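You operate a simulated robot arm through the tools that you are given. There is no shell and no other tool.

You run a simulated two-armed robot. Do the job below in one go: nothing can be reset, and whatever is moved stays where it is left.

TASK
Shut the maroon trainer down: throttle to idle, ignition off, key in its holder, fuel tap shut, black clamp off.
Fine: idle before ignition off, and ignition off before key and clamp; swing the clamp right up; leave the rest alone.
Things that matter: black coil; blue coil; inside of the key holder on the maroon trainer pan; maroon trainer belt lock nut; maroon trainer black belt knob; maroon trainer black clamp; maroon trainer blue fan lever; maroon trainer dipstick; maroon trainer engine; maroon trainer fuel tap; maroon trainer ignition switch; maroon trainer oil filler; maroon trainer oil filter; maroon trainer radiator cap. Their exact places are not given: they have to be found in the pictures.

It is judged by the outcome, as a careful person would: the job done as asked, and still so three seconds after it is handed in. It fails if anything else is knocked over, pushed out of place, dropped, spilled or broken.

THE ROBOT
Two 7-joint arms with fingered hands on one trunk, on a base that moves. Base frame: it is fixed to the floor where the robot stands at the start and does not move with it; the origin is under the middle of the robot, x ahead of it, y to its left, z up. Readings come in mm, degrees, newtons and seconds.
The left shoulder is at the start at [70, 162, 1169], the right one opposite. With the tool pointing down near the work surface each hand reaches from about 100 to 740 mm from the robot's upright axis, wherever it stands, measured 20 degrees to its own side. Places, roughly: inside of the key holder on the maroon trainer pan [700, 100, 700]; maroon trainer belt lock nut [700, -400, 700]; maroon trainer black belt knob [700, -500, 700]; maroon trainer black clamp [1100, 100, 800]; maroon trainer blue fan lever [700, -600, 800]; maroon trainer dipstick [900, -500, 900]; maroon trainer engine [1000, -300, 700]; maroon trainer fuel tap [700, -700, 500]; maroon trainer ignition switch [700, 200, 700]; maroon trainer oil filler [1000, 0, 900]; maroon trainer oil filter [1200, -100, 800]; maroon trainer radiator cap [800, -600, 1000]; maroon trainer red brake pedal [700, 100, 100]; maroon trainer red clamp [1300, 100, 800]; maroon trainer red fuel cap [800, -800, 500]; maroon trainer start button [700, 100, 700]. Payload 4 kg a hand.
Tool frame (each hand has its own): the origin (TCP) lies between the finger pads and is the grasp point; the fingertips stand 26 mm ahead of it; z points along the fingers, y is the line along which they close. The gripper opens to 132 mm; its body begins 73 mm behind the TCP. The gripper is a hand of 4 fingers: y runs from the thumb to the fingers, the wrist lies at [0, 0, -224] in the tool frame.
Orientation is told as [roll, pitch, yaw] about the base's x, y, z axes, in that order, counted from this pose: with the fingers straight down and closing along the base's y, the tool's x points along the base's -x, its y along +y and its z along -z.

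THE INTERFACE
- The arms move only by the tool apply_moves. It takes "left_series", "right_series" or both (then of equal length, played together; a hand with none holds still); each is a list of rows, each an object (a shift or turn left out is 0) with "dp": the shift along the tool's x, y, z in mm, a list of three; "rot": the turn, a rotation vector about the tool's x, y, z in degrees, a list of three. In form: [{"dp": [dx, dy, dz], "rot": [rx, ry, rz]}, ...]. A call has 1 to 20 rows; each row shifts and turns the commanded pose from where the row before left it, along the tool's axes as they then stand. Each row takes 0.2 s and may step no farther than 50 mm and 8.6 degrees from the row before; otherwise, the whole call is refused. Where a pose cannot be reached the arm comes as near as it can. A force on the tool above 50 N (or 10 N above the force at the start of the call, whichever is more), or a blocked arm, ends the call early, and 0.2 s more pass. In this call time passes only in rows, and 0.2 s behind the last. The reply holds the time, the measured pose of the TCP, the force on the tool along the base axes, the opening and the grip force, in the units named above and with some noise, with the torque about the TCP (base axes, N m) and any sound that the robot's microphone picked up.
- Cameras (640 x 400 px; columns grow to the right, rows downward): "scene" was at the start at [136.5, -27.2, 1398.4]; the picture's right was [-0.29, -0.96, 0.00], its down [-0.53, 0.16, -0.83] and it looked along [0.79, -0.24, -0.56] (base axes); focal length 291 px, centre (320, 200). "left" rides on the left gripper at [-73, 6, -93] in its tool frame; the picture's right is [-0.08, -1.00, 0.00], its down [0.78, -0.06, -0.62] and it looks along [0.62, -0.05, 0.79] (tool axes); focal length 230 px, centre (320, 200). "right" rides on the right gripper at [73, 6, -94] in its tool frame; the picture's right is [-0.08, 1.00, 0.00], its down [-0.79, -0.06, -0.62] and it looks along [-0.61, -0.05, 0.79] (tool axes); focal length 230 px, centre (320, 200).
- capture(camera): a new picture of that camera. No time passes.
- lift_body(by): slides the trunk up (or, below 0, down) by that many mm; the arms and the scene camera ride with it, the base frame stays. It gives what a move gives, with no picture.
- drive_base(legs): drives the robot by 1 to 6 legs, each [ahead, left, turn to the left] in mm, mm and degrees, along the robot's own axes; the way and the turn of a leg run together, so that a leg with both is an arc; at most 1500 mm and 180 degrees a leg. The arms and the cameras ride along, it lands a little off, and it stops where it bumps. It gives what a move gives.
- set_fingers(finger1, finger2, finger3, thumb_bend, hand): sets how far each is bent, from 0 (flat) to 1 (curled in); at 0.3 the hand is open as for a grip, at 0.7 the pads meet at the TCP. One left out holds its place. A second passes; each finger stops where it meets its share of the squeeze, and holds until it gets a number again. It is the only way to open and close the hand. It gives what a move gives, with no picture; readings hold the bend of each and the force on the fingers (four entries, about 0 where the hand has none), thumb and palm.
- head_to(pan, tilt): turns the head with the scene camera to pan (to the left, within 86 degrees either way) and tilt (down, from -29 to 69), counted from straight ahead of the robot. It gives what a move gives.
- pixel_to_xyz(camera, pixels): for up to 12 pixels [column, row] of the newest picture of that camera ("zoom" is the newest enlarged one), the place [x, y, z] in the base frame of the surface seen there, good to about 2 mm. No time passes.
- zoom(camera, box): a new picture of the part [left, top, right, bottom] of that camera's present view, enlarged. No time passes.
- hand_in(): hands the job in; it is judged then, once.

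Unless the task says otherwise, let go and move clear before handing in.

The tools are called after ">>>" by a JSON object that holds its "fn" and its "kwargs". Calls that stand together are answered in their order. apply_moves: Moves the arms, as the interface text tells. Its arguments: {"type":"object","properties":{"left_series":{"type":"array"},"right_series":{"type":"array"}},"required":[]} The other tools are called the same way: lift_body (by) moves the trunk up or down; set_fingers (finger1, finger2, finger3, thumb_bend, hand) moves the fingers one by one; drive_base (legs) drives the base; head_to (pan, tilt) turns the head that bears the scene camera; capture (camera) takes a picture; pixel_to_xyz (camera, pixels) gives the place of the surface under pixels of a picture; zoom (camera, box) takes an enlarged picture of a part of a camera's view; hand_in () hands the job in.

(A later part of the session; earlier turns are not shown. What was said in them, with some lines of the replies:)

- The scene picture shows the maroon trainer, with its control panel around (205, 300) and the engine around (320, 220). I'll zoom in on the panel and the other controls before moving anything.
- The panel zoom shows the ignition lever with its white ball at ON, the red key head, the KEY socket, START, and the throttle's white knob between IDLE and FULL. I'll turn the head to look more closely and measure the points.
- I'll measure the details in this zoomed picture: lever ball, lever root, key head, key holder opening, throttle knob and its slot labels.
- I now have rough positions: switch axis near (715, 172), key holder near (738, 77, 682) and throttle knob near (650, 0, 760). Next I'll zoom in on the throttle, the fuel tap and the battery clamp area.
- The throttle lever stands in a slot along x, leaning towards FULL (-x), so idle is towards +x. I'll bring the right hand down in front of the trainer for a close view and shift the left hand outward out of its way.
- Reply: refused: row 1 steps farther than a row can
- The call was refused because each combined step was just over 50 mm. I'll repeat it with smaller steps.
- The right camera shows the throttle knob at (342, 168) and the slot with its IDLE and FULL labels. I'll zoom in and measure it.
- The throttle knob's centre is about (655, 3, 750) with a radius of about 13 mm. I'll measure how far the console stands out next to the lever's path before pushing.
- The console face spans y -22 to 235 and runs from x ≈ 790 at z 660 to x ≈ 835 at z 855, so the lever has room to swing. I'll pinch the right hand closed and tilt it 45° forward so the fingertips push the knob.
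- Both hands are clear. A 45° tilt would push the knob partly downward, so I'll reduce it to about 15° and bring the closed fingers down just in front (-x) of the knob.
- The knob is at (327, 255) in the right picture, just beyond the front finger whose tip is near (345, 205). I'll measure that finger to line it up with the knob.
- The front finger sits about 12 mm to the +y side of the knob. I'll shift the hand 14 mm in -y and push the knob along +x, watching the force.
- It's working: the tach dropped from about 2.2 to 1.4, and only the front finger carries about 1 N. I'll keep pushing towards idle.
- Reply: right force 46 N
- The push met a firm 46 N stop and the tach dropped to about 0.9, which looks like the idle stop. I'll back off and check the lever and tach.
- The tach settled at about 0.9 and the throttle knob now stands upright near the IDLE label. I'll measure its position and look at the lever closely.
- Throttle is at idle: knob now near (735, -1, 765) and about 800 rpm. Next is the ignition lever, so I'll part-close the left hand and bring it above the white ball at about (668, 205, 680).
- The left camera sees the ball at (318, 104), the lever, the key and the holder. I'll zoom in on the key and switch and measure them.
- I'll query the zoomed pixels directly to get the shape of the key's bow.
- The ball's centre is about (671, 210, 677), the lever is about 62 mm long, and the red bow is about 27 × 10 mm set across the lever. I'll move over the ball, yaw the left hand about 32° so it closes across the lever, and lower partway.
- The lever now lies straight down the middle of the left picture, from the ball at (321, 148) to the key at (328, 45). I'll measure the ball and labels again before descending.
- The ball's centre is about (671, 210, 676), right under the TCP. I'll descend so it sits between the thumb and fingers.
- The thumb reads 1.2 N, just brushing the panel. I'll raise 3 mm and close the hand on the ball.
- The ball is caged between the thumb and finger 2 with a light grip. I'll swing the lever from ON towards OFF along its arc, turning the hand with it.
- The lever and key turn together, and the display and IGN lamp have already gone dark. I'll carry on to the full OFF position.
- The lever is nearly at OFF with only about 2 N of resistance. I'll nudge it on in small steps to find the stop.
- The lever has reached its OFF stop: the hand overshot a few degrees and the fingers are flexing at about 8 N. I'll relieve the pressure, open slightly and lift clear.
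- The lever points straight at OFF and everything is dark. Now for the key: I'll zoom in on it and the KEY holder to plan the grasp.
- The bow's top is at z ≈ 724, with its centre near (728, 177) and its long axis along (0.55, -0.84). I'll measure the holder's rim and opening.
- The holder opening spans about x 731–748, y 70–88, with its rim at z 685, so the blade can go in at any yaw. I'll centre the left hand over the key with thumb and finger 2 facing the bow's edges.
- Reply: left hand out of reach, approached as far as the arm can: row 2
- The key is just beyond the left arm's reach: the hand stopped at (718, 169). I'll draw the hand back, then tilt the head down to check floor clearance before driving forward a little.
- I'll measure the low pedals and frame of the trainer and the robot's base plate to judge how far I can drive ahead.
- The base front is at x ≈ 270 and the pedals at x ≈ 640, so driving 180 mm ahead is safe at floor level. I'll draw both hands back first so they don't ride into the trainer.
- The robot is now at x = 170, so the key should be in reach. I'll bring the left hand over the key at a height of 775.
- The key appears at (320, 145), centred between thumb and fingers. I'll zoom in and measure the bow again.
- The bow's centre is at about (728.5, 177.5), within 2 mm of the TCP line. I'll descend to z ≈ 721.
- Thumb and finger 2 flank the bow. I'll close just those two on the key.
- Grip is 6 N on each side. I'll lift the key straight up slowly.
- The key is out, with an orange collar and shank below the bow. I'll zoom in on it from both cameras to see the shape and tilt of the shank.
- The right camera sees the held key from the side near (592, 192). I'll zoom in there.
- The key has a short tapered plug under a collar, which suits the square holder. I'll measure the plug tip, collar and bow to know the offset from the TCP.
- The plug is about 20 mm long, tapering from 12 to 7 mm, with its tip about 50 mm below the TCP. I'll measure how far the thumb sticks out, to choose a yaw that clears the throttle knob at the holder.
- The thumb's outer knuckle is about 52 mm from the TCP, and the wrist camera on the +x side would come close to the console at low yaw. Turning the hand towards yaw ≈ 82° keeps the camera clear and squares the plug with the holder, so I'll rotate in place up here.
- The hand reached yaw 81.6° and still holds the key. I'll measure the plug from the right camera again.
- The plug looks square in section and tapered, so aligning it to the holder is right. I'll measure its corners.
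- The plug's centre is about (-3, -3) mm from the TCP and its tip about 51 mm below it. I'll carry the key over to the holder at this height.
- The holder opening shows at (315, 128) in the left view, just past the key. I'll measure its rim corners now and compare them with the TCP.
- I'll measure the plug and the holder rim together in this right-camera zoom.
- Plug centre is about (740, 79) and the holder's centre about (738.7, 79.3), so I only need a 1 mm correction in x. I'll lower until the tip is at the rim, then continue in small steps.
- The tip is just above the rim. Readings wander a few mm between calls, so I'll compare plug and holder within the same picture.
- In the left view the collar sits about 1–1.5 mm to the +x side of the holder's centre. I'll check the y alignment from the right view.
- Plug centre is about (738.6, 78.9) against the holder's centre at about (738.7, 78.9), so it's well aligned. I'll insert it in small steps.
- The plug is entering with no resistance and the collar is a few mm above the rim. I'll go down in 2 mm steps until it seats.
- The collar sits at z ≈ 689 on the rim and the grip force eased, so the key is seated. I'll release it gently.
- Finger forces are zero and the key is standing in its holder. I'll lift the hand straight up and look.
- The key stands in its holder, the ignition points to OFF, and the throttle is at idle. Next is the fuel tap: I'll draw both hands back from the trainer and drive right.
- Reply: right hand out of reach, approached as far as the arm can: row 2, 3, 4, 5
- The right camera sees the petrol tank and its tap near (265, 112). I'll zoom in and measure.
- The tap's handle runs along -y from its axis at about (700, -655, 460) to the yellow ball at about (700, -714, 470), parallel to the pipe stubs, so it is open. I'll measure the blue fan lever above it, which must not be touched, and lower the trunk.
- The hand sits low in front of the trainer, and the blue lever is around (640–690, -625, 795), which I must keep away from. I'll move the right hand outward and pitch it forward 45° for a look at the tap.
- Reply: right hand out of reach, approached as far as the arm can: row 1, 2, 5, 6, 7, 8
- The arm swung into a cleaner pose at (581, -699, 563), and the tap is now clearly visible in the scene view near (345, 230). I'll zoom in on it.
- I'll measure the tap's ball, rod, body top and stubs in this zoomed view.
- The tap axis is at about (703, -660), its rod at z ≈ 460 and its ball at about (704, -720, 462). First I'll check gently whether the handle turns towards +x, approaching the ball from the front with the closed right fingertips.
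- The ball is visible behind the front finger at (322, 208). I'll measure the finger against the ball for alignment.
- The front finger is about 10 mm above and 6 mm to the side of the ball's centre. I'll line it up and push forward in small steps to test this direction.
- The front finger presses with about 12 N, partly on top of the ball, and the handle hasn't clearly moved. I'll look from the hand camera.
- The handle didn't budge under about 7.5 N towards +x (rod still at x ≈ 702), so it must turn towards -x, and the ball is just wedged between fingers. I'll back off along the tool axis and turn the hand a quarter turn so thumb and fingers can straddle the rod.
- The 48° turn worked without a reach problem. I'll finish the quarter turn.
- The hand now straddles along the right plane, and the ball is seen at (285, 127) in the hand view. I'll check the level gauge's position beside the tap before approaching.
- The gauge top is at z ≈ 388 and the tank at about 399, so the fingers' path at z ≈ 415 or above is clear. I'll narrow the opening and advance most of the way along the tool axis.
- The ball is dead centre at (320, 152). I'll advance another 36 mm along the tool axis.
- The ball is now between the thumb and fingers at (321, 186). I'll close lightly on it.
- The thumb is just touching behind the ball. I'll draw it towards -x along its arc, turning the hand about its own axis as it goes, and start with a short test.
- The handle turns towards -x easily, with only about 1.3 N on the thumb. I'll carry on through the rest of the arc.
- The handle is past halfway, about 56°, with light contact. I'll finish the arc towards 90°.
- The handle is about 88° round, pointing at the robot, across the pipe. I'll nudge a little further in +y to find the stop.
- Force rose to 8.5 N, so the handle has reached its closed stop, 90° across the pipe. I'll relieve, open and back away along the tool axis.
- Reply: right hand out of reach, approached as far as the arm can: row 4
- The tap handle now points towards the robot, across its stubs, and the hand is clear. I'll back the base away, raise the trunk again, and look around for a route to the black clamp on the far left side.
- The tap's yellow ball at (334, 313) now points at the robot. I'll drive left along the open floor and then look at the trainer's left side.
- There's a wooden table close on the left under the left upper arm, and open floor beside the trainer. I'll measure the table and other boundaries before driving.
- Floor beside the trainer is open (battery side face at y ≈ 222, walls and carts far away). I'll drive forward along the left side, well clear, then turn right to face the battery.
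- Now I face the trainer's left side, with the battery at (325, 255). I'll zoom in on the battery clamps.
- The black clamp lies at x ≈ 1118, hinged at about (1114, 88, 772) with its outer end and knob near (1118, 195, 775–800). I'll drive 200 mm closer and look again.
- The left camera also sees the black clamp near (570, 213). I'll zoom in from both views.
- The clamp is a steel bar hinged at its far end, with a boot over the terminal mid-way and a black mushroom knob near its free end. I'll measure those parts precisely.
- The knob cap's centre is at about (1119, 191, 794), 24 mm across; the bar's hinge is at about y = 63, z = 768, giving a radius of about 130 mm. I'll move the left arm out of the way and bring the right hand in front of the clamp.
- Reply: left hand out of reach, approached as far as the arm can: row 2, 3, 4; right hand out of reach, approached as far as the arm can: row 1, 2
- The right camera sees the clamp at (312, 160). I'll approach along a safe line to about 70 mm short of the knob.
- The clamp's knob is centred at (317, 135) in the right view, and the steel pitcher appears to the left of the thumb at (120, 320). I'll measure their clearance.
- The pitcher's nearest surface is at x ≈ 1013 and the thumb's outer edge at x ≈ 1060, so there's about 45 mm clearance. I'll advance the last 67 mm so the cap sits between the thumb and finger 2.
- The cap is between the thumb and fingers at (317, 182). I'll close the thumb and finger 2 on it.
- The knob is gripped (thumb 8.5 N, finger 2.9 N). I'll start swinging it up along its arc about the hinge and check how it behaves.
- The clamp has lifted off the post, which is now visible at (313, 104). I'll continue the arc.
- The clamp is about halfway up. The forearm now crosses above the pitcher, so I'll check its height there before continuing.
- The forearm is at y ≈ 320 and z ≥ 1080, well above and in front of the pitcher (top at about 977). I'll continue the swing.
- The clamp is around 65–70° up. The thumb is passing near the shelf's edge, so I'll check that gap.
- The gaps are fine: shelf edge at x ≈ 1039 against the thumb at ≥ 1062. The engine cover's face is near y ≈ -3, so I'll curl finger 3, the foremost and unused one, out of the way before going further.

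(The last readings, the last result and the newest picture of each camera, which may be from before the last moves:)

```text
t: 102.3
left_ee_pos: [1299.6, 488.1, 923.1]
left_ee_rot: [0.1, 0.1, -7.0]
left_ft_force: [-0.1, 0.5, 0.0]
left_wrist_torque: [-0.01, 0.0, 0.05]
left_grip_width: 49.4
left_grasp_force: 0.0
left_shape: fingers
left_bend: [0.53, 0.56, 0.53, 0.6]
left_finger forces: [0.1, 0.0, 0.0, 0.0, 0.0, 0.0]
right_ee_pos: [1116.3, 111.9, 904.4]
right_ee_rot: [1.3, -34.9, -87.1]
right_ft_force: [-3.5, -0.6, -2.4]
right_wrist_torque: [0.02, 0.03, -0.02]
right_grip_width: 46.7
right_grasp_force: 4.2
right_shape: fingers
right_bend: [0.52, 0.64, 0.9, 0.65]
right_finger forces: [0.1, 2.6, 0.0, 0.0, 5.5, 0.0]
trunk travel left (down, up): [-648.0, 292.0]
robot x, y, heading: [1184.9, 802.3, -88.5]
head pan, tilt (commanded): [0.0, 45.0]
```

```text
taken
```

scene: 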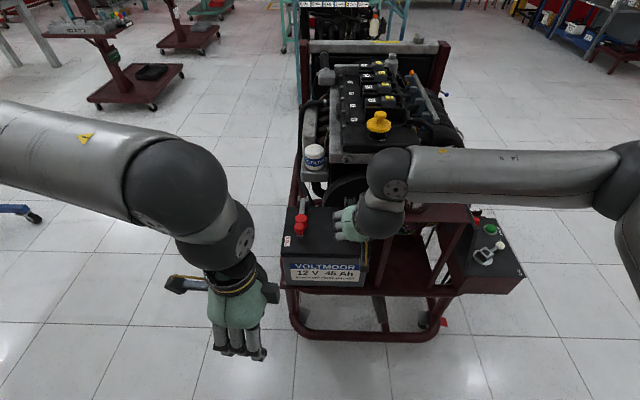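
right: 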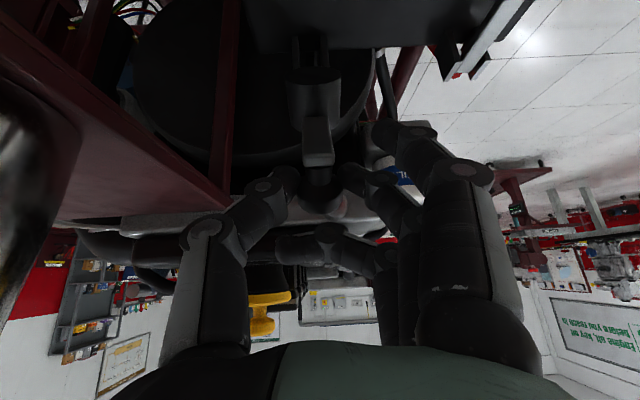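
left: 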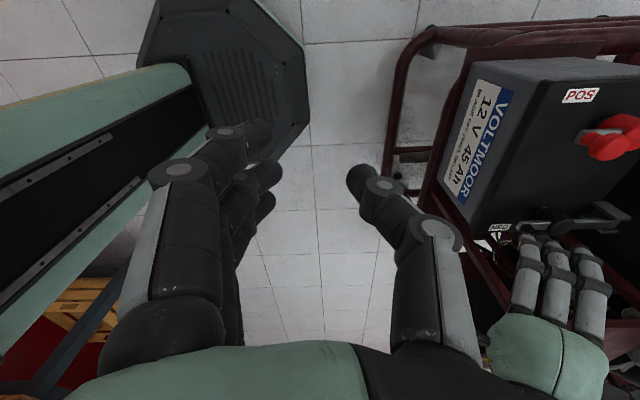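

Finger 3 is curled clear and the knob is still held. I'll continue the arc, watching the force.

>>> {"fn": "apply_moves", "kwargs": {"right_series": [{"dp": [-10.78, -0.55, 3.66]}, {"dp": [-10.4, -0.56, 4.59]}, {"dp": [-9.98, -0.57, 5.49]}]}}

>>> {"fn": "capture", "kwargs": {"camera": "right"}}

>>> {"fn": "zoom", "kwargs": {"camera": "scene", "box": [280, 130, 460, 270]}}

>>> {"fn": "zoom", "kwargs": {"camera": "left", "box": [500, 180, 640, 290]}}

```text
t: 103.1
left_ee_pos: [1299.5, 491.2, 924.6]
left_ee_rot: [-0.1, -0.1, -7.0]
left_ft_force: [0.0, -0.4, 0.3]
left_wrist_torque: [0.0, -0.01, -0.02]
left_grip_width: 49.4
left_grasp_force: 0.0
left_shape: fingers
left_bend: [0.53, 0.56, 0.53, 0.6]
left_finger forces: [0.0, 0.1, 0.1, 0.0, 0.0, 0.0]
right_ee_pos: [1115.2, 94.2, 902.2]
right_ee_rot: [0.6, -33.5, -86.2]
right_ft_force: [-2.8, 10.8, -2.3]
right_wrist_torque: [0.19, 0.03, -0.04]
right_grip_width: 44.5
right_grasp_force: 5.3
right_shape: fingers
right_bend: [0.52, 0.66, 0.9, 0.67]
right_finger forces: [0.0, 4.2, 0.0, 0.0, 6.9, 0.0]
trunk travel left (down, up): [-648.0, 292.0]
robot x, y, heading: [1186.1, 806.6, -88.5]
head pan, tilt (commanded): [0.0, 45.0]
stopped in row 3 (right hand): the force on the tool passed its limit at 58 N (the readings are from after the stop); the commanded pose is now the measured one
```

```text
taken
```

right: 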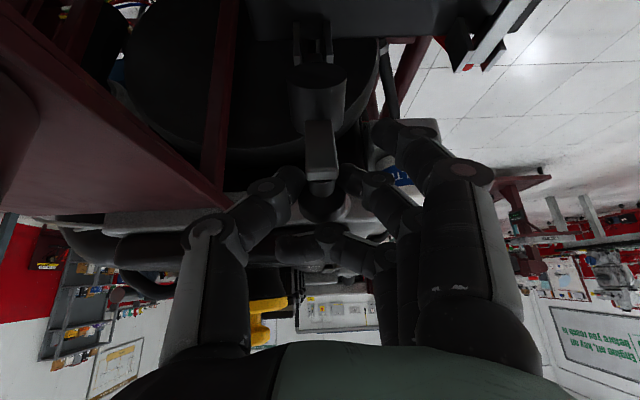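

```text
2.86 times, centred on (370, 200) of scene
```

zoom: 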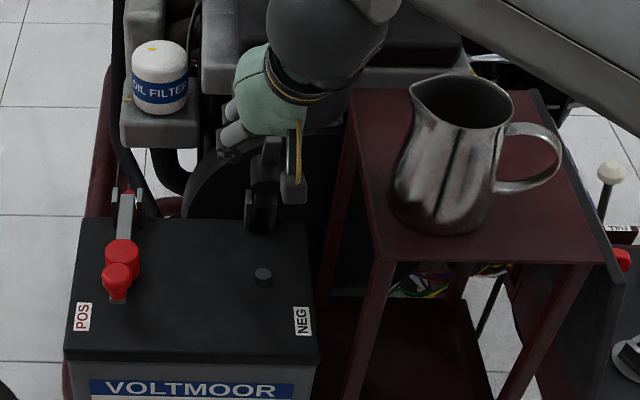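

```text
3.64 times, centred on (570, 235) of left
```

zoom: 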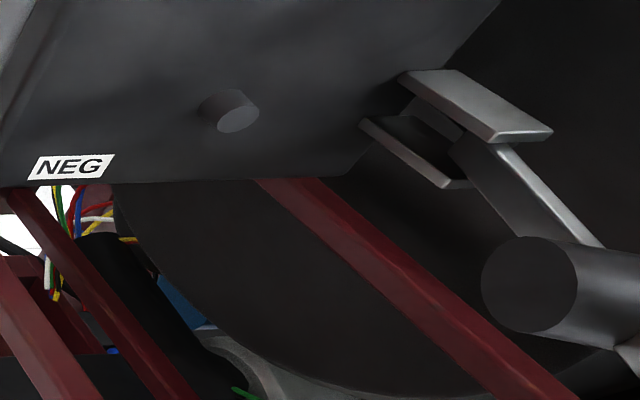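

The call stopped on a 58 N peak at about 68–70° of swing. I need to know whether that's the hinge stop or something touching, so I'll measure around the hand.

>>> {"fn": "pixel_to_xyz", "kwargs": {"camera": "right", "pixels": [[222, 205], [200, 195], [170, 205], [188, 228], [190, 245], [240, 205], [270, 185], [318, 188], [322, 160], [320, 210], [300, 238], [330, 245]]}}

>>> {"fn": "zoom", "kwargs": {"camera": "right", "box": [180, 120, 420, 290]}}

>>> {"fn": "capture", "kwargs": {"camera": "scene"}}

```text
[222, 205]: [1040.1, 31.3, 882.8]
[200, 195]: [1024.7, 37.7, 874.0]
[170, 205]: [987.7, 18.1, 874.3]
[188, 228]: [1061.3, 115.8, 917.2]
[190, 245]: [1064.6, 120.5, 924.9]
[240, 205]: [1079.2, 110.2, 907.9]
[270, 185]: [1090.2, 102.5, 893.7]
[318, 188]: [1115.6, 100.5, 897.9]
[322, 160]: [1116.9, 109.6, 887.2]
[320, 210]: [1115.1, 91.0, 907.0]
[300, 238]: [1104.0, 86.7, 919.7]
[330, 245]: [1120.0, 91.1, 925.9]
```

```text
2.35 times, centred on (300, 205) of right
```

zoom: 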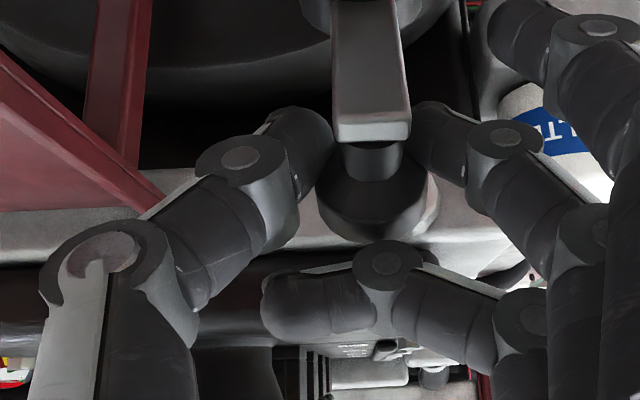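

```text
taken
```

scene: 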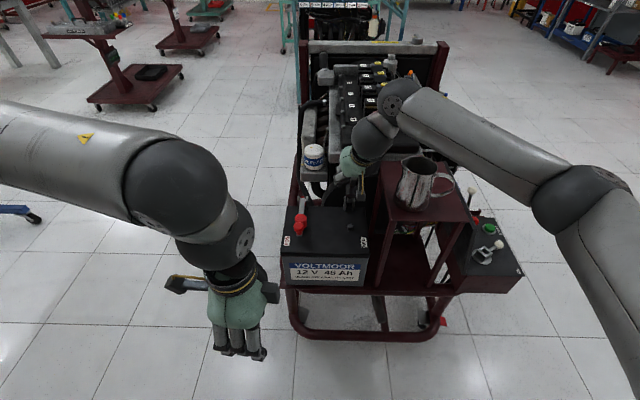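

The fingertips hug the stem and the bar end sits at (1117, 110, 887), about 68–69° from horizontal with nothing else in contact, so this looks like the hinge's upper stop. I'll open the grip and see whether the clamp stays up.

>>> {"fn": "set_fingers", "kwargs": {"hand": "right", "finger2": 0.54, "thumb_bend": 0.56}}

>>> {"fn": "capture", "kwargs": {"camera": "right"}}

>>> {"fn": "zoom", "kwargs": {"camera": "scene", "box": [280, 130, 460, 270]}}

```text
t: 104.1
left_ee_pos: [1300.5, 489.2, 923.2]
left_ee_rot: [-0.1, 0.0, -7.0]
left_ft_force: [-0.4, -0.6, -0.6]
left_wrist_torque: [0.0, -0.01, -0.04]
left_grip_width: 49.4
left_grasp_force: 0.0
left_shape: fingers
left_bend: [0.53, 0.56, 0.53, 0.6]
left_finger forces: [0.1, 0.0, 0.1, 0.0, 0.1, 0.0]
right_ee_pos: [1116.2, 92.1, 903.0]
right_ee_rot: [0.7, -33.7, -86.3]
right_ft_force: [0.6, 0.7, -0.1]
right_wrist_torque: [-0.02, 0.01, 0.0]
right_grip_width: 57.1
right_grasp_force: 0.0
right_shape: fingers
right_bend: [0.52, 0.54, 0.9, 0.56]
right_finger forces: [0.0, 0.0, 0.0, 0.0, 0.0, 0.0]
trunk travel left (down, up): [-648.0, 292.0]
robot x, y, heading: [1182.5, 804.6, -88.3]
head pan, tilt (commanded): [0.0, 45.0]
```

```text
taken
```

right: 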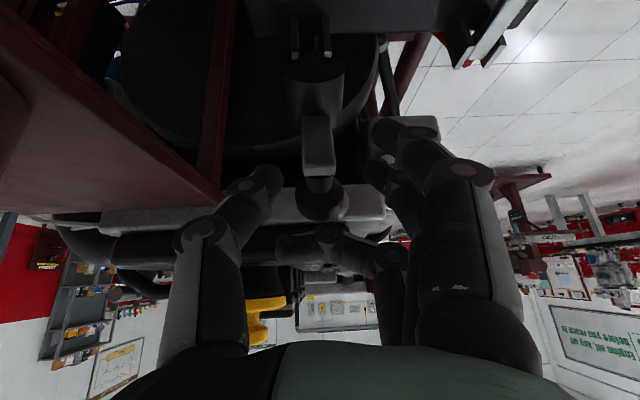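

```text
2.86 times, centred on (370, 200) of scene
```

zoom: 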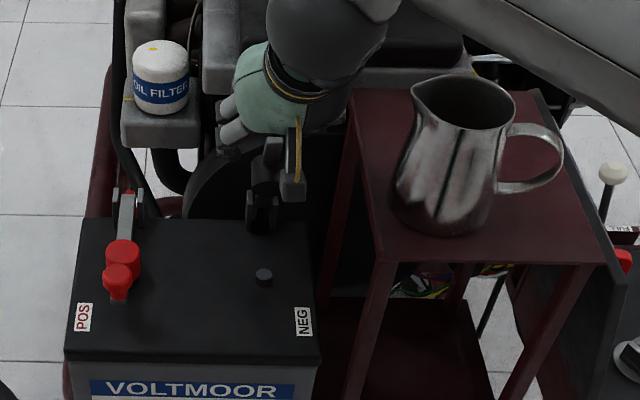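

With the fingers open the clamp stays up by itself. I'll back the hand off along its own axis, clear of the knob, then look again.

>>> {"fn": "apply_moves", "kwargs": {"right_series": [{"dp": [0, 0, -15]}, {"dp": [0, 0, -25]}, {"dp": [0, 0, -30]}, {"dp": [0, 0, -30]}]}}

>>> {"fn": "capture", "kwargs": {"camera": "right"}}

>>> {"fn": "zoom", "kwargs": {"camera": "scene", "box": [280, 130, 460, 270]}}

>>> {"fn": "zoom", "kwargs": {"camera": "left", "box": [480, 160, 640, 290]}}

```text
t: 105.1
left_ee_pos: [1300.8, 491.0, 924.4]
left_ee_rot: [0.0, 0.1, -7.0]
left_ft_force: [-0.8, 0.3, 0.5]
left_wrist_torque: [0.01, 0.0, -0.01]
left_grip_width: 49.3
left_grasp_force: 0.1
left_shape: fingers
left_bend: [0.53, 0.56, 0.53, 0.6]
left_finger forces: [0.0, 0.0, 0.0, 0.1, 0.0, 0.1]
right_ee_pos: [1110.9, 148.5, 985.4]
right_ee_rot: [0.5, -33.6, -86.3]
right_ft_force: [0.1, 0.0, -1.3]
right_wrist_torque: [0.0, -0.01, -0.01]
right_grip_width: 57.0
right_grasp_force: 0.1
right_shape: fingers
right_bend: [0.52, 0.54, 0.9, 0.56]
right_finger forces: [0.1, 0.0, 0.0, 0.0, 0.0, 0.0]
trunk travel left (down, up): [-648.0, 292.0]
robot x, y, heading: [1185.0, 806.0, -88.6]
head pan, tilt (commanded): [0.0, 45.0]
```

```text
taken
```

right: 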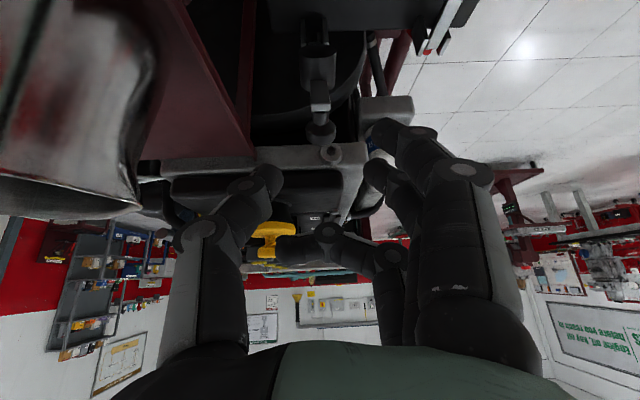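

```text
2.86 times, centred on (370, 200) of scene
```

zoom: 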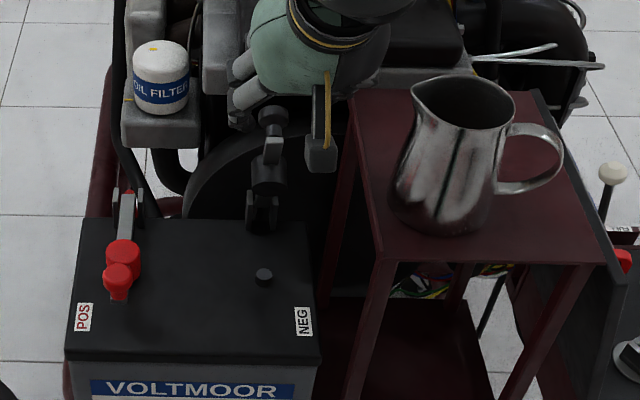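

```text
3.08 times, centred on (560, 225) of left
```

zoom: 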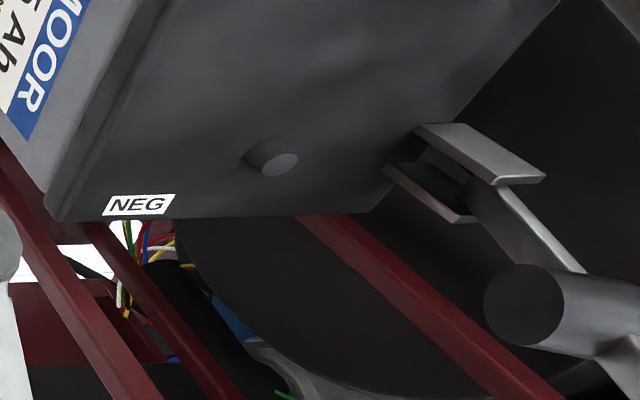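

The clamp stands up by itself with the terminal post bare at (265, 277). I'll measure its present angle.

>>> {"fn": "pixel_to_xyz", "kwargs": {"camera": "right", "pixels": [[320, 105], [320, 95], [320, 135], [318, 75], [316, 60], [314, 45], [320, 118]]}}

>>> {"fn": "zoom", "kwargs": {"camera": "right", "box": [260, 0, 380, 170]}}

>>> {"fn": "zoom", "kwargs": {"camera": "scene", "box": [320, 150, 375, 220]}}

>>> {"fn": "pixel_to_xyz", "kwargs": {"camera": "zoom", "pixels": [[260, 120], [260, 170], [265, 200], [250, 240], [245, 300], [262, 150], [230, 330], [285, 330]]}}

```text
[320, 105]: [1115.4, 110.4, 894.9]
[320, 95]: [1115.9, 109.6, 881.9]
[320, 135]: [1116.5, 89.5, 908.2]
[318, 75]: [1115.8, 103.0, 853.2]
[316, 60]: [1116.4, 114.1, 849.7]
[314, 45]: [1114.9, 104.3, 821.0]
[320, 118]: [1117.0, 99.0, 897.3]
```

```text
2.35 times, centred on (320, 85) of right
```

zoom: 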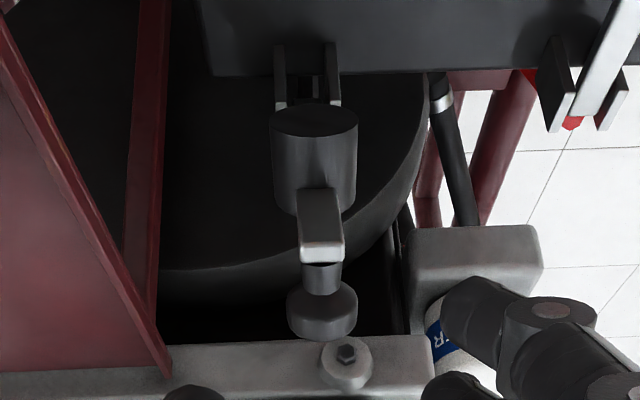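

```text
5.71 times, centred on (348, 185) of scene
```

zoom: 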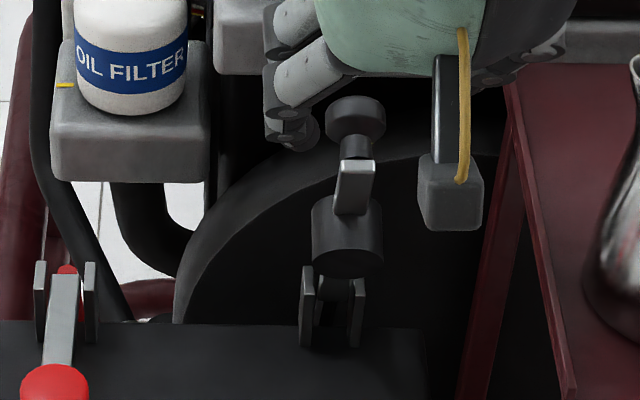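

```text
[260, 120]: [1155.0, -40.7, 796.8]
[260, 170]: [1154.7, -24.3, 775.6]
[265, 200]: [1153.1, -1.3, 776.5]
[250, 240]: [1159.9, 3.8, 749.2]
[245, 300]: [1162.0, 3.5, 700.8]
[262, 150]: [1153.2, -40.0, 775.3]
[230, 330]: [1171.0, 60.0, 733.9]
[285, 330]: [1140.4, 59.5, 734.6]
```

The bar stands at about 69° from horizontal. To be sure that's really the end of its travel, I'll close the fingers and gently press the bar's underside to see whether it goes any further.

>>> {"fn": "set_fingers", "kwargs": {"hand": "right", "finger1": 0.7, "finger2": 0.7, "finger3": 0.7, "thumb_bend": 0.7}}

>>> {"fn": "apply_moves", "kwargs": {"right_series": [{"dp": [23.4, -1.9, 23.3]}, {"dp": [23.4, -1.9, 23.3]}, {"dp": [23.4, -1.9, 23.3]}]}}

>>> {"fn": "capture", "kwargs": {"camera": "right"}}

>>> {"fn": "zoom", "kwargs": {"camera": "scene", "box": [300, 140, 400, 230]}}

```text
t: 106.1
left_ee_pos: [1301.1, 490.1, 923.3]
left_ee_rot: [0.0, 0.0, -6.9]
left_ft_force: [-1.3, -0.4, -0.4]
left_wrist_torque: [0.03, 0.01, 0.0]
left_grip_width: 49.5
left_grasp_force: 0.0
left_shape: fingers
left_bend: [0.53, 0.56, 0.53, 0.6]
left_finger forces: [0.0, 0.0, 0.0, 0.0, 0.1, 0.1]
right_ee_pos: [1111.3, 146.8, 985.8]
right_ee_rot: [0.7, -33.7, -86.3]
right_ft_force: [0.3, -1.3, 0.3]
right_wrist_torque: [0.02, -0.03, 0.03]
right_grip_width: 14.6
right_grasp_force: 0.0
right_shape: fingers
right_bend: [0.7, 0.7, 0.7, 0.7]
right_finger forces: [0.0, 0.0, 0.0, 0.1, 0.0, 0.0]
trunk travel left (down, up): [-648.0, 292.0]
robot x, y, heading: [1183.2, 805.7, -88.4]
head pan, tilt (commanded): [0.0, 45.0]
```

```text
t: 106.9
left_ee_pos: [1299.9, 488.7, 924.0]
left_ee_rot: [0.1, 0.0, -7.0]
left_ft_force: [-0.2, 0.7, 0.5]
left_wrist_torque: [-0.01, 0.02, 0.01]
left_grip_width: 49.4
left_grasp_force: 0.0
left_shape: fingers
left_bend: [0.53, 0.56, 0.53, 0.6]
left_finger forces: [0.0, 0.0, 0.0, 0.0, 0.0, 0.1]
right_ee_pos: [1103.1, 169.4, 889.4]
right_ee_rot: [0.7, -33.6, -86.2]
right_ft_force: [0.5, -0.2, 0.3]
right_wrist_torque: [0.01, 0.01, 0.01]
right_grip_width: 14.5
right_grasp_force: 0.0
right_shape: fingers
right_bend: [0.7, 0.7, 0.7, 0.7]
right_finger forces: [0.1, 0.1, 0.0, 0.1, 0.0, 0.1]
trunk travel left (down, up): [-648.0, 292.0]
robot x, y, heading: [1186.9, 806.5, -88.4]
head pan, tilt (commanded): [0.0, 45.0]
```

```text
taken
```

right: 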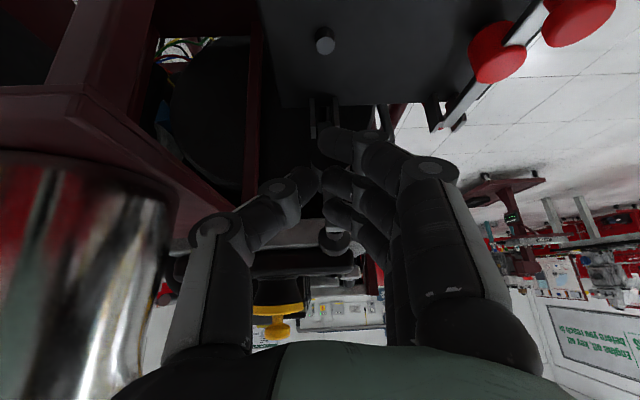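

```text
4.44 times, centred on (350, 185) of scene
```

zoom: 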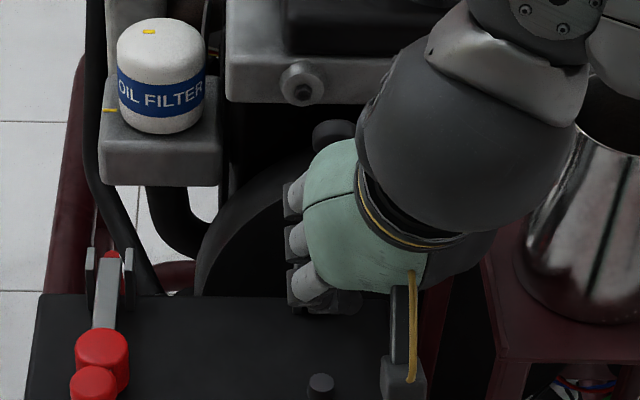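

The closed fingers are in front of the bar's end. I'll move in -y and press lightly.

>>> {"fn": "apply_moves", "kwargs": {"right_series": [{"dp": [-8.3, 0, 5.5]}, {"dp": [-8.3, 0, 5.5]}, {"dp": [-4.2, 0, 2.8]}]}}

>>> {"fn": "capture", "kwargs": {"camera": "right"}}

>>> {"fn": "zoom", "kwargs": {"camera": "right", "box": [250, 80, 410, 270]}}

```text
t: 107.7
left_ee_pos: [1300.1, 490.7, 924.0]
left_ee_rot: [-0.1, 0.0, -7.0]
left_ft_force: [0.2, 0.0, 0.7]
left_wrist_torque: [0.01, -0.02, 0.01]
left_grip_width: 49.2
left_grasp_force: 0.0
left_shape: fingers
left_bend: [0.53, 0.56, 0.53, 0.6]
left_finger forces: [0.0, 0.0, 0.0, 0.0, 0.0, 0.1]
right_ee_pos: [1107.3, 144.4, 889.0]
right_ee_rot: [0.7, -33.6, -86.1]
right_ft_force: [0.1, 6.9, -1.9]
right_wrist_torque: [0.09, 0.02, 0.06]
right_grip_width: 14.7
right_grasp_force: 3.2
right_shape: fingers
right_bend: [0.7, 0.7, 0.7, 0.7]
right_finger forces: [0.1, 0.0, 7.0, 0.1, 0.1, 0.0]
trunk travel left (down, up): [-648.0, 292.0]
robot x, y, heading: [1183.2, 807.4, -88.3]
head pan, tilt (commanded): [0.0, 45.0]
```

```text
taken
```

right: 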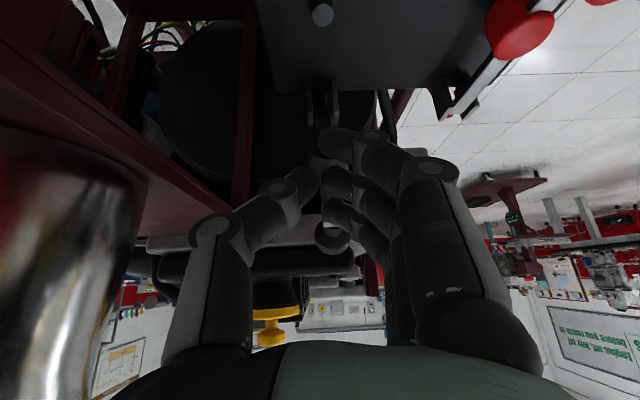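

```text
2.11 times, centred on (330, 175) of right
```

zoom: 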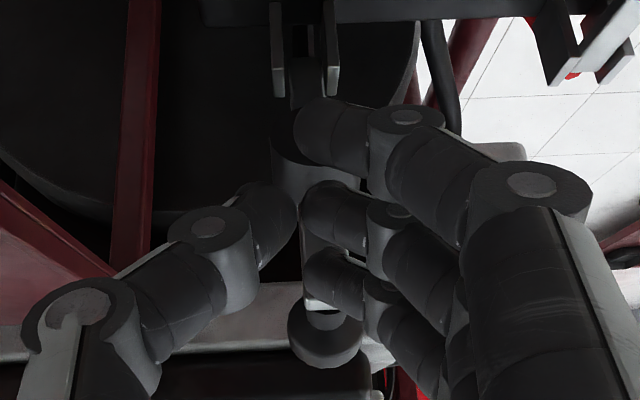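

Contact is 7 N with the bar still at y ≈ 110. One more small push will show whether it's a firm stop.

>>> {"fn": "apply_moves", "kwargs": {"right_series": [{"dp": [-2.5, 0, 1.7]}, {"dp": [-2.5, 0, 1.7]}]}}

>>> {"fn": "capture", "kwargs": {"camera": "right"}}

```text
t: 108.3
left_ee_pos: [1300.1, 494.4, 925.1]
left_ee_rot: [-0.1, 0.0, -7.0]
left_ft_force: [-0.2, -0.6, 0.0]
left_wrist_torque: [0.02, 0.01, -0.01]
left_grip_width: 49.3
left_grasp_force: 0.0
left_shape: fingers
left_bend: [0.53, 0.56, 0.53, 0.6]
left_finger forces: [0.0, 0.1, 0.1, 0.0, 0.0, 0.0]
right_ee_pos: [1107.4, 143.9, 889.4]
right_ee_rot: [0.5, -33.3, -85.8]
right_ft_force: [1.0, 36.6, -9.0]
right_wrist_torque: [0.51, 0.05, 0.28]
right_grip_width: 14.3
right_grasp_force: 19.0
right_shape: fingers
right_bend: [0.7, 0.7, 0.72, 0.7]
right_finger forces: [0.1, 0.0, 37.6, 0.0, 0.0, 0.0]
trunk travel left (down, up): [-648.0, 292.0]
robot x, y, heading: [1184.7, 808.2, -88.3]
head pan, tilt (commanded): [0.0, 45.0]
```

```text
taken
```

right: 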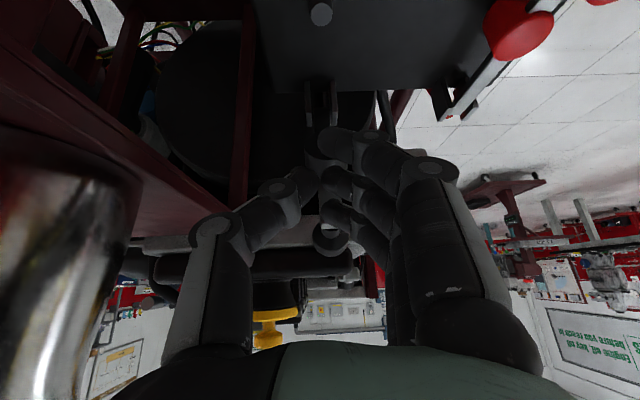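

It's a firm stop: the force rose to 37 N and the bar didn't move, so the clamp is fully up. I'll withdraw the hand straight back, then up and away.

>>> {"fn": "apply_moves", "kwargs": {"right_series": [{"dp": [8, 0, -5.5]}, {"dp": [16, 2, -11]}, {"dp": [25, 3, -25]}, {"dp": [20, 3, -35]}, {"dp": [20, 0, -40]}]}}

>>> {"fn": "capture", "kwargs": {"camera": "scene"}}

>>> {"fn": "capture", "kwargs": {"camera": "right"}}

```text
t: 109.5
left_ee_pos: [1301.1, 491.4, 924.9]
left_ee_rot: [0.0, -0.1, -6.9]
left_ft_force: [-0.2, 0.0, 0.0]
left_wrist_torque: [-0.01, 0.01, -0.03]
left_grip_width: 49.3
left_grasp_force: 0.1
left_shape: fingers
left_bend: [0.53, 0.56, 0.53, 0.6]
left_finger forces: [0.1, 0.0, 0.0, 0.1, 0.0, 0.0]
right_ee_pos: [1104.7, 275.0, 936.4]
right_ee_rot: [0.7, -33.8, -86.4]
right_ft_force: [0.5, 0.4, 0.2]
right_wrist_torque: [0.01, -0.01, 0.0]
right_grip_width: 14.2
right_grasp_force: 0.2
right_shape: fingers
right_bend: [0.7, 0.7, 0.7, 0.7]
right_finger forces: [0.0, 0.0, 0.0, 0.0, 0.0, 0.0]
trunk travel left (down, up): [-648.0, 292.0]
robot x, y, heading: [1184.2, 806.9, -88.2]
head pan, tilt (commanded): [0.0, 45.0]
```

```text
taken
```

scene: 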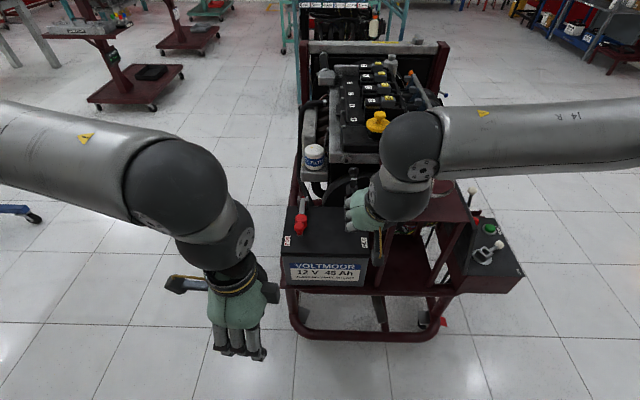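

```text
taken
```

right: 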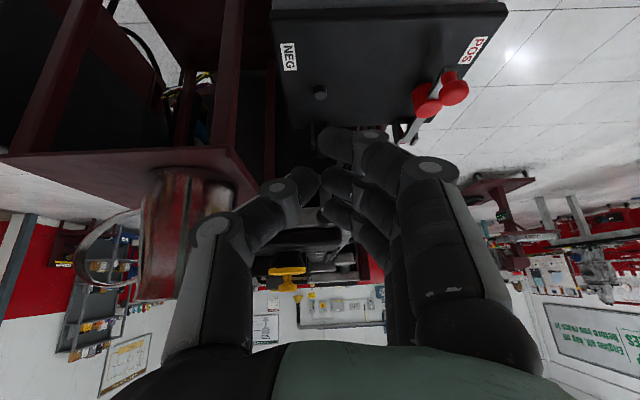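

The hand is clear of the clamp. I'll reverse the base away from the trainer and inspect everything.

>>> {"fn": "drive_base", "kwargs": {"legs": [[-300, 0, 0]]}}

>>> {"fn": "head_to", "kwargs": {"pan": -5, "tilt": 35}}

>>> {"fn": "capture", "kwargs": {"camera": "scene"}}

>>> {"fn": "zoom", "kwargs": {"camera": "scene", "box": [270, 160, 430, 290]}}

```text
t: 111.5
left_ee_pos: [1290.9, 789.7, 923.8]
left_ee_rot: [-0.1, 0.0, -7.2]
left_ft_force: [-0.8, -0.7, 0.5]
left_wrist_torque: [-0.01, 0.01, -0.02]
left_grip_width: 49.4
left_grasp_force: 0.1
left_shape: fingers
left_bend: [0.53, 0.56, 0.53, 0.6]
left_finger forces: [0.0, 0.1, 0.0, 0.0, 0.0, 0.0]
right_ee_pos: [1095.4, 574.5, 935.9]
right_ee_rot: [0.7, -33.7, -86.5]
right_ft_force: [0.1, 0.2, 0.1]
right_wrist_torque: [-0.04, 0.04, 0.04]
right_grip_width: 14.5
right_grasp_force: 0.0
right_shape: fingers
right_bend: [0.7, 0.7, 0.7, 0.7]
right_finger forces: [0.1, 0.0, 0.1, 0.1, 0.0, 0.0]
trunk travel left (down, up): [-648.0, 292.0]
robot x, y, heading: [1175.4, 1105.7, -88.4]
head pan, tilt (commanded): [0.0, 45.0]
```

```text
t: 112.2
left_ee_pos: [1291.1, 789.4, 925.0]
left_ee_rot: [0.0, 0.0, -7.3]
left_ft_force: [-0.1, 0.1, 1.0]
left_wrist_torque: [-0.01, 0.0, 0.01]
left_grip_width: 49.2
left_grasp_force: 0.1
left_shape: fingers
left_bend: [0.53, 0.56, 0.53, 0.6]
left_finger forces: [0.1, 0.0, 0.0, 0.0, 0.0, 0.0]
right_ee_pos: [1095.5, 573.7, 935.3]
right_ee_rot: [0.6, -33.6, -86.6]
right_ft_force: [0.4, -0.2, -0.4]
right_wrist_torque: [0.02, 0.0, -0.04]
right_grip_width: 14.7
right_grasp_force: 0.0
right_shape: fingers
right_bend: [0.7, 0.7, 0.7, 0.7]
right_finger forces: [0.0, 0.0, 0.1, 0.0, 0.0, 0.0]
trunk travel left (down, up): [-648.0, 292.0]
robot x, y, heading: [1177.0, 1104.7, -88.7]
head pan, tilt (commanded): [-5.0, 35.0]
```

```text
taken
```

scene: 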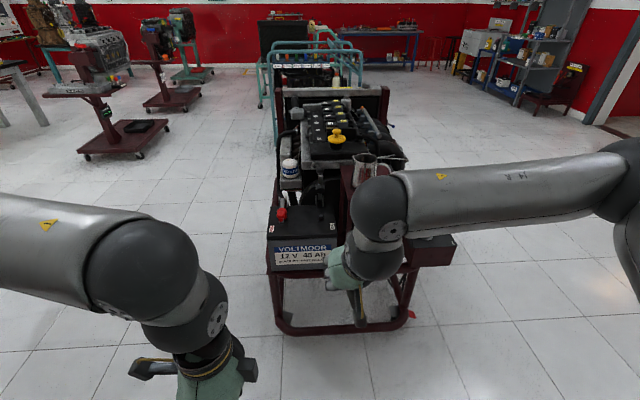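

```text
3.08 times, centred on (350, 225) of scene
```

zoom: 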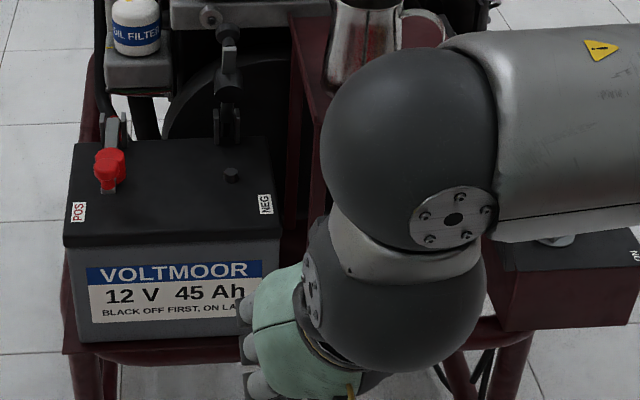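

The clamp is up, the NEG post is bare, and the red clamp and pitcher are undisturbed. For a last check I'll slide sideways to view the control panel.

>>> {"fn": "drive_base", "kwargs": {"legs": [[0, -420, 0]]}}

>>> {"fn": "head_to", "kwargs": {"pan": 5, "tilt": 35}}

>>> {"fn": "capture", "kwargs": {"camera": "scene"}}

```text
t: 114.8
left_ee_pos: [866.9, 779.0, 923.7]
left_ee_rot: [-0.1, 0.0, -6.9]
left_ft_force: [0.0, -0.1, 0.3]
left_wrist_torque: [-0.01, 0.02, 0.01]
left_grip_width: 49.5
left_grasp_force: 0.0
left_shape: fingers
left_bend: [0.53, 0.56, 0.53, 0.6]
left_finger forces: [0.0, 0.0, 0.1, 0.0, 0.0, 0.0]
right_ee_pos: [673.1, 560.8, 936.0]
right_ee_rot: [0.7, -33.6, -86.4]
right_ft_force: [0.4, -0.3, 0.6]
right_wrist_torque: [0.0, -0.01, 0.0]
right_grip_width: 14.5
right_grasp_force: 0.0
right_shape: fingers
right_bend: [0.7, 0.7, 0.7, 0.7]
right_finger forces: [0.0, 0.0, 0.0, 0.0, 0.1, 0.0]
trunk travel left (down, up): [-648.0, 292.0]
robot x, y, heading: [758.5, 1088.6, -88.2]
head pan, tilt (commanded): [-5.0, 35.0]
```

```text
t: 115.6
left_ee_pos: [868.5, 778.2, 924.2]
left_ee_rot: [0.1, 0.0, -7.0]
left_ft_force: [0.6, -0.6, 0.0]
left_wrist_torque: [-0.02, 0.0, -0.01]
left_grip_width: 49.1
left_grasp_force: 0.0
left_shape: fingers
left_bend: [0.53, 0.56, 0.53, 0.6]
left_finger forces: [0.0, 0.1, 0.1, 0.0, 0.1, 0.0]
right_ee_pos: [673.1, 562.2, 936.9]
right_ee_rot: [0.7, -33.7, -86.2]
right_ft_force: [0.4, -0.5, 0.8]
right_wrist_torque: [0.0, 0.01, -0.02]
right_grip_width: 14.6
right_grasp_force: 0.0
right_shape: fingers
right_bend: [0.7, 0.7, 0.7, 0.7]
right_finger forces: [0.0, 0.1, 0.1, 0.0, 0.0, 0.1]
trunk travel left (down, up): [-648.0, 292.0]
robot x, y, heading: [752.9, 1095.1, -88.5]
head pan, tilt (commanded): [5.0, 35.0]
```

```text
taken
```

scene: 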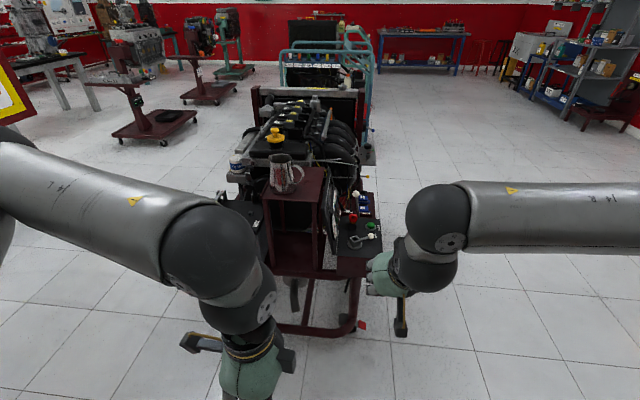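

>>> {"fn": "zoom", "kwargs": {"camera": "scene", "box": [320, 170, 400, 260]}}

>>> {"fn": "zoom", "kwargs": {"camera": "scene", "box": [210, 130, 350, 250]}}

```text
4.44 times, centred on (360, 215) of scene
```

zoom: 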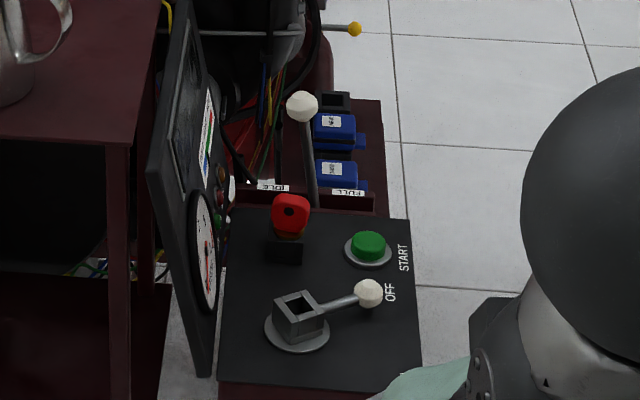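

```text
3.33 times, centred on (280, 190) of scene
```

zoom: 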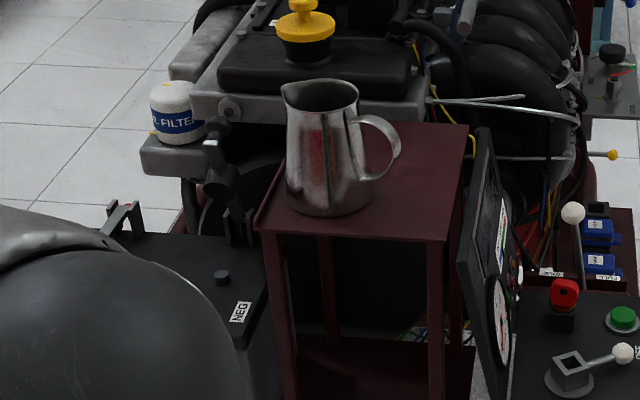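

The last view shows everything as asked: throttle knob back at IDLE, ignition lever at OFF, and the key upright in its holder. The tap handle's yellow ball points across the pipe, the black clamp is fully up, and the pitcher and red clamp are undisturbed. Both hands are empty and clear, so I'm handing in.

>>> {"fn": "hand_in", "kwargs": {}}

```text
The job is handed in.
```

I've shut the maroon trainer down and handed the job in; I haven't seen a verdict yet. The final pictures showed:

- **Throttle:** pushed to its idle stop before anything else. The tach dropped from about 2,200 to about 800 rpm.
- **Ignition:** turned to its OFF stop. The display and IGN lamp went dark.
- **Key:** pulled out of the switch and standing in its holder on the panel.
- **Fuel tap:** turned a quarter turn to its stop, so the handle now lies across the pipe.
- **Black clamp:** off the battery post and swung up until it stopped. It stays up on its own at about 69° from horizontal. I pressed it with about 37 N at the end and it went no further.

I saw nothing else moved: the red clamp and the pitcher on the shelf were still in place at the end. Both hands are empty and clear of the trainer.
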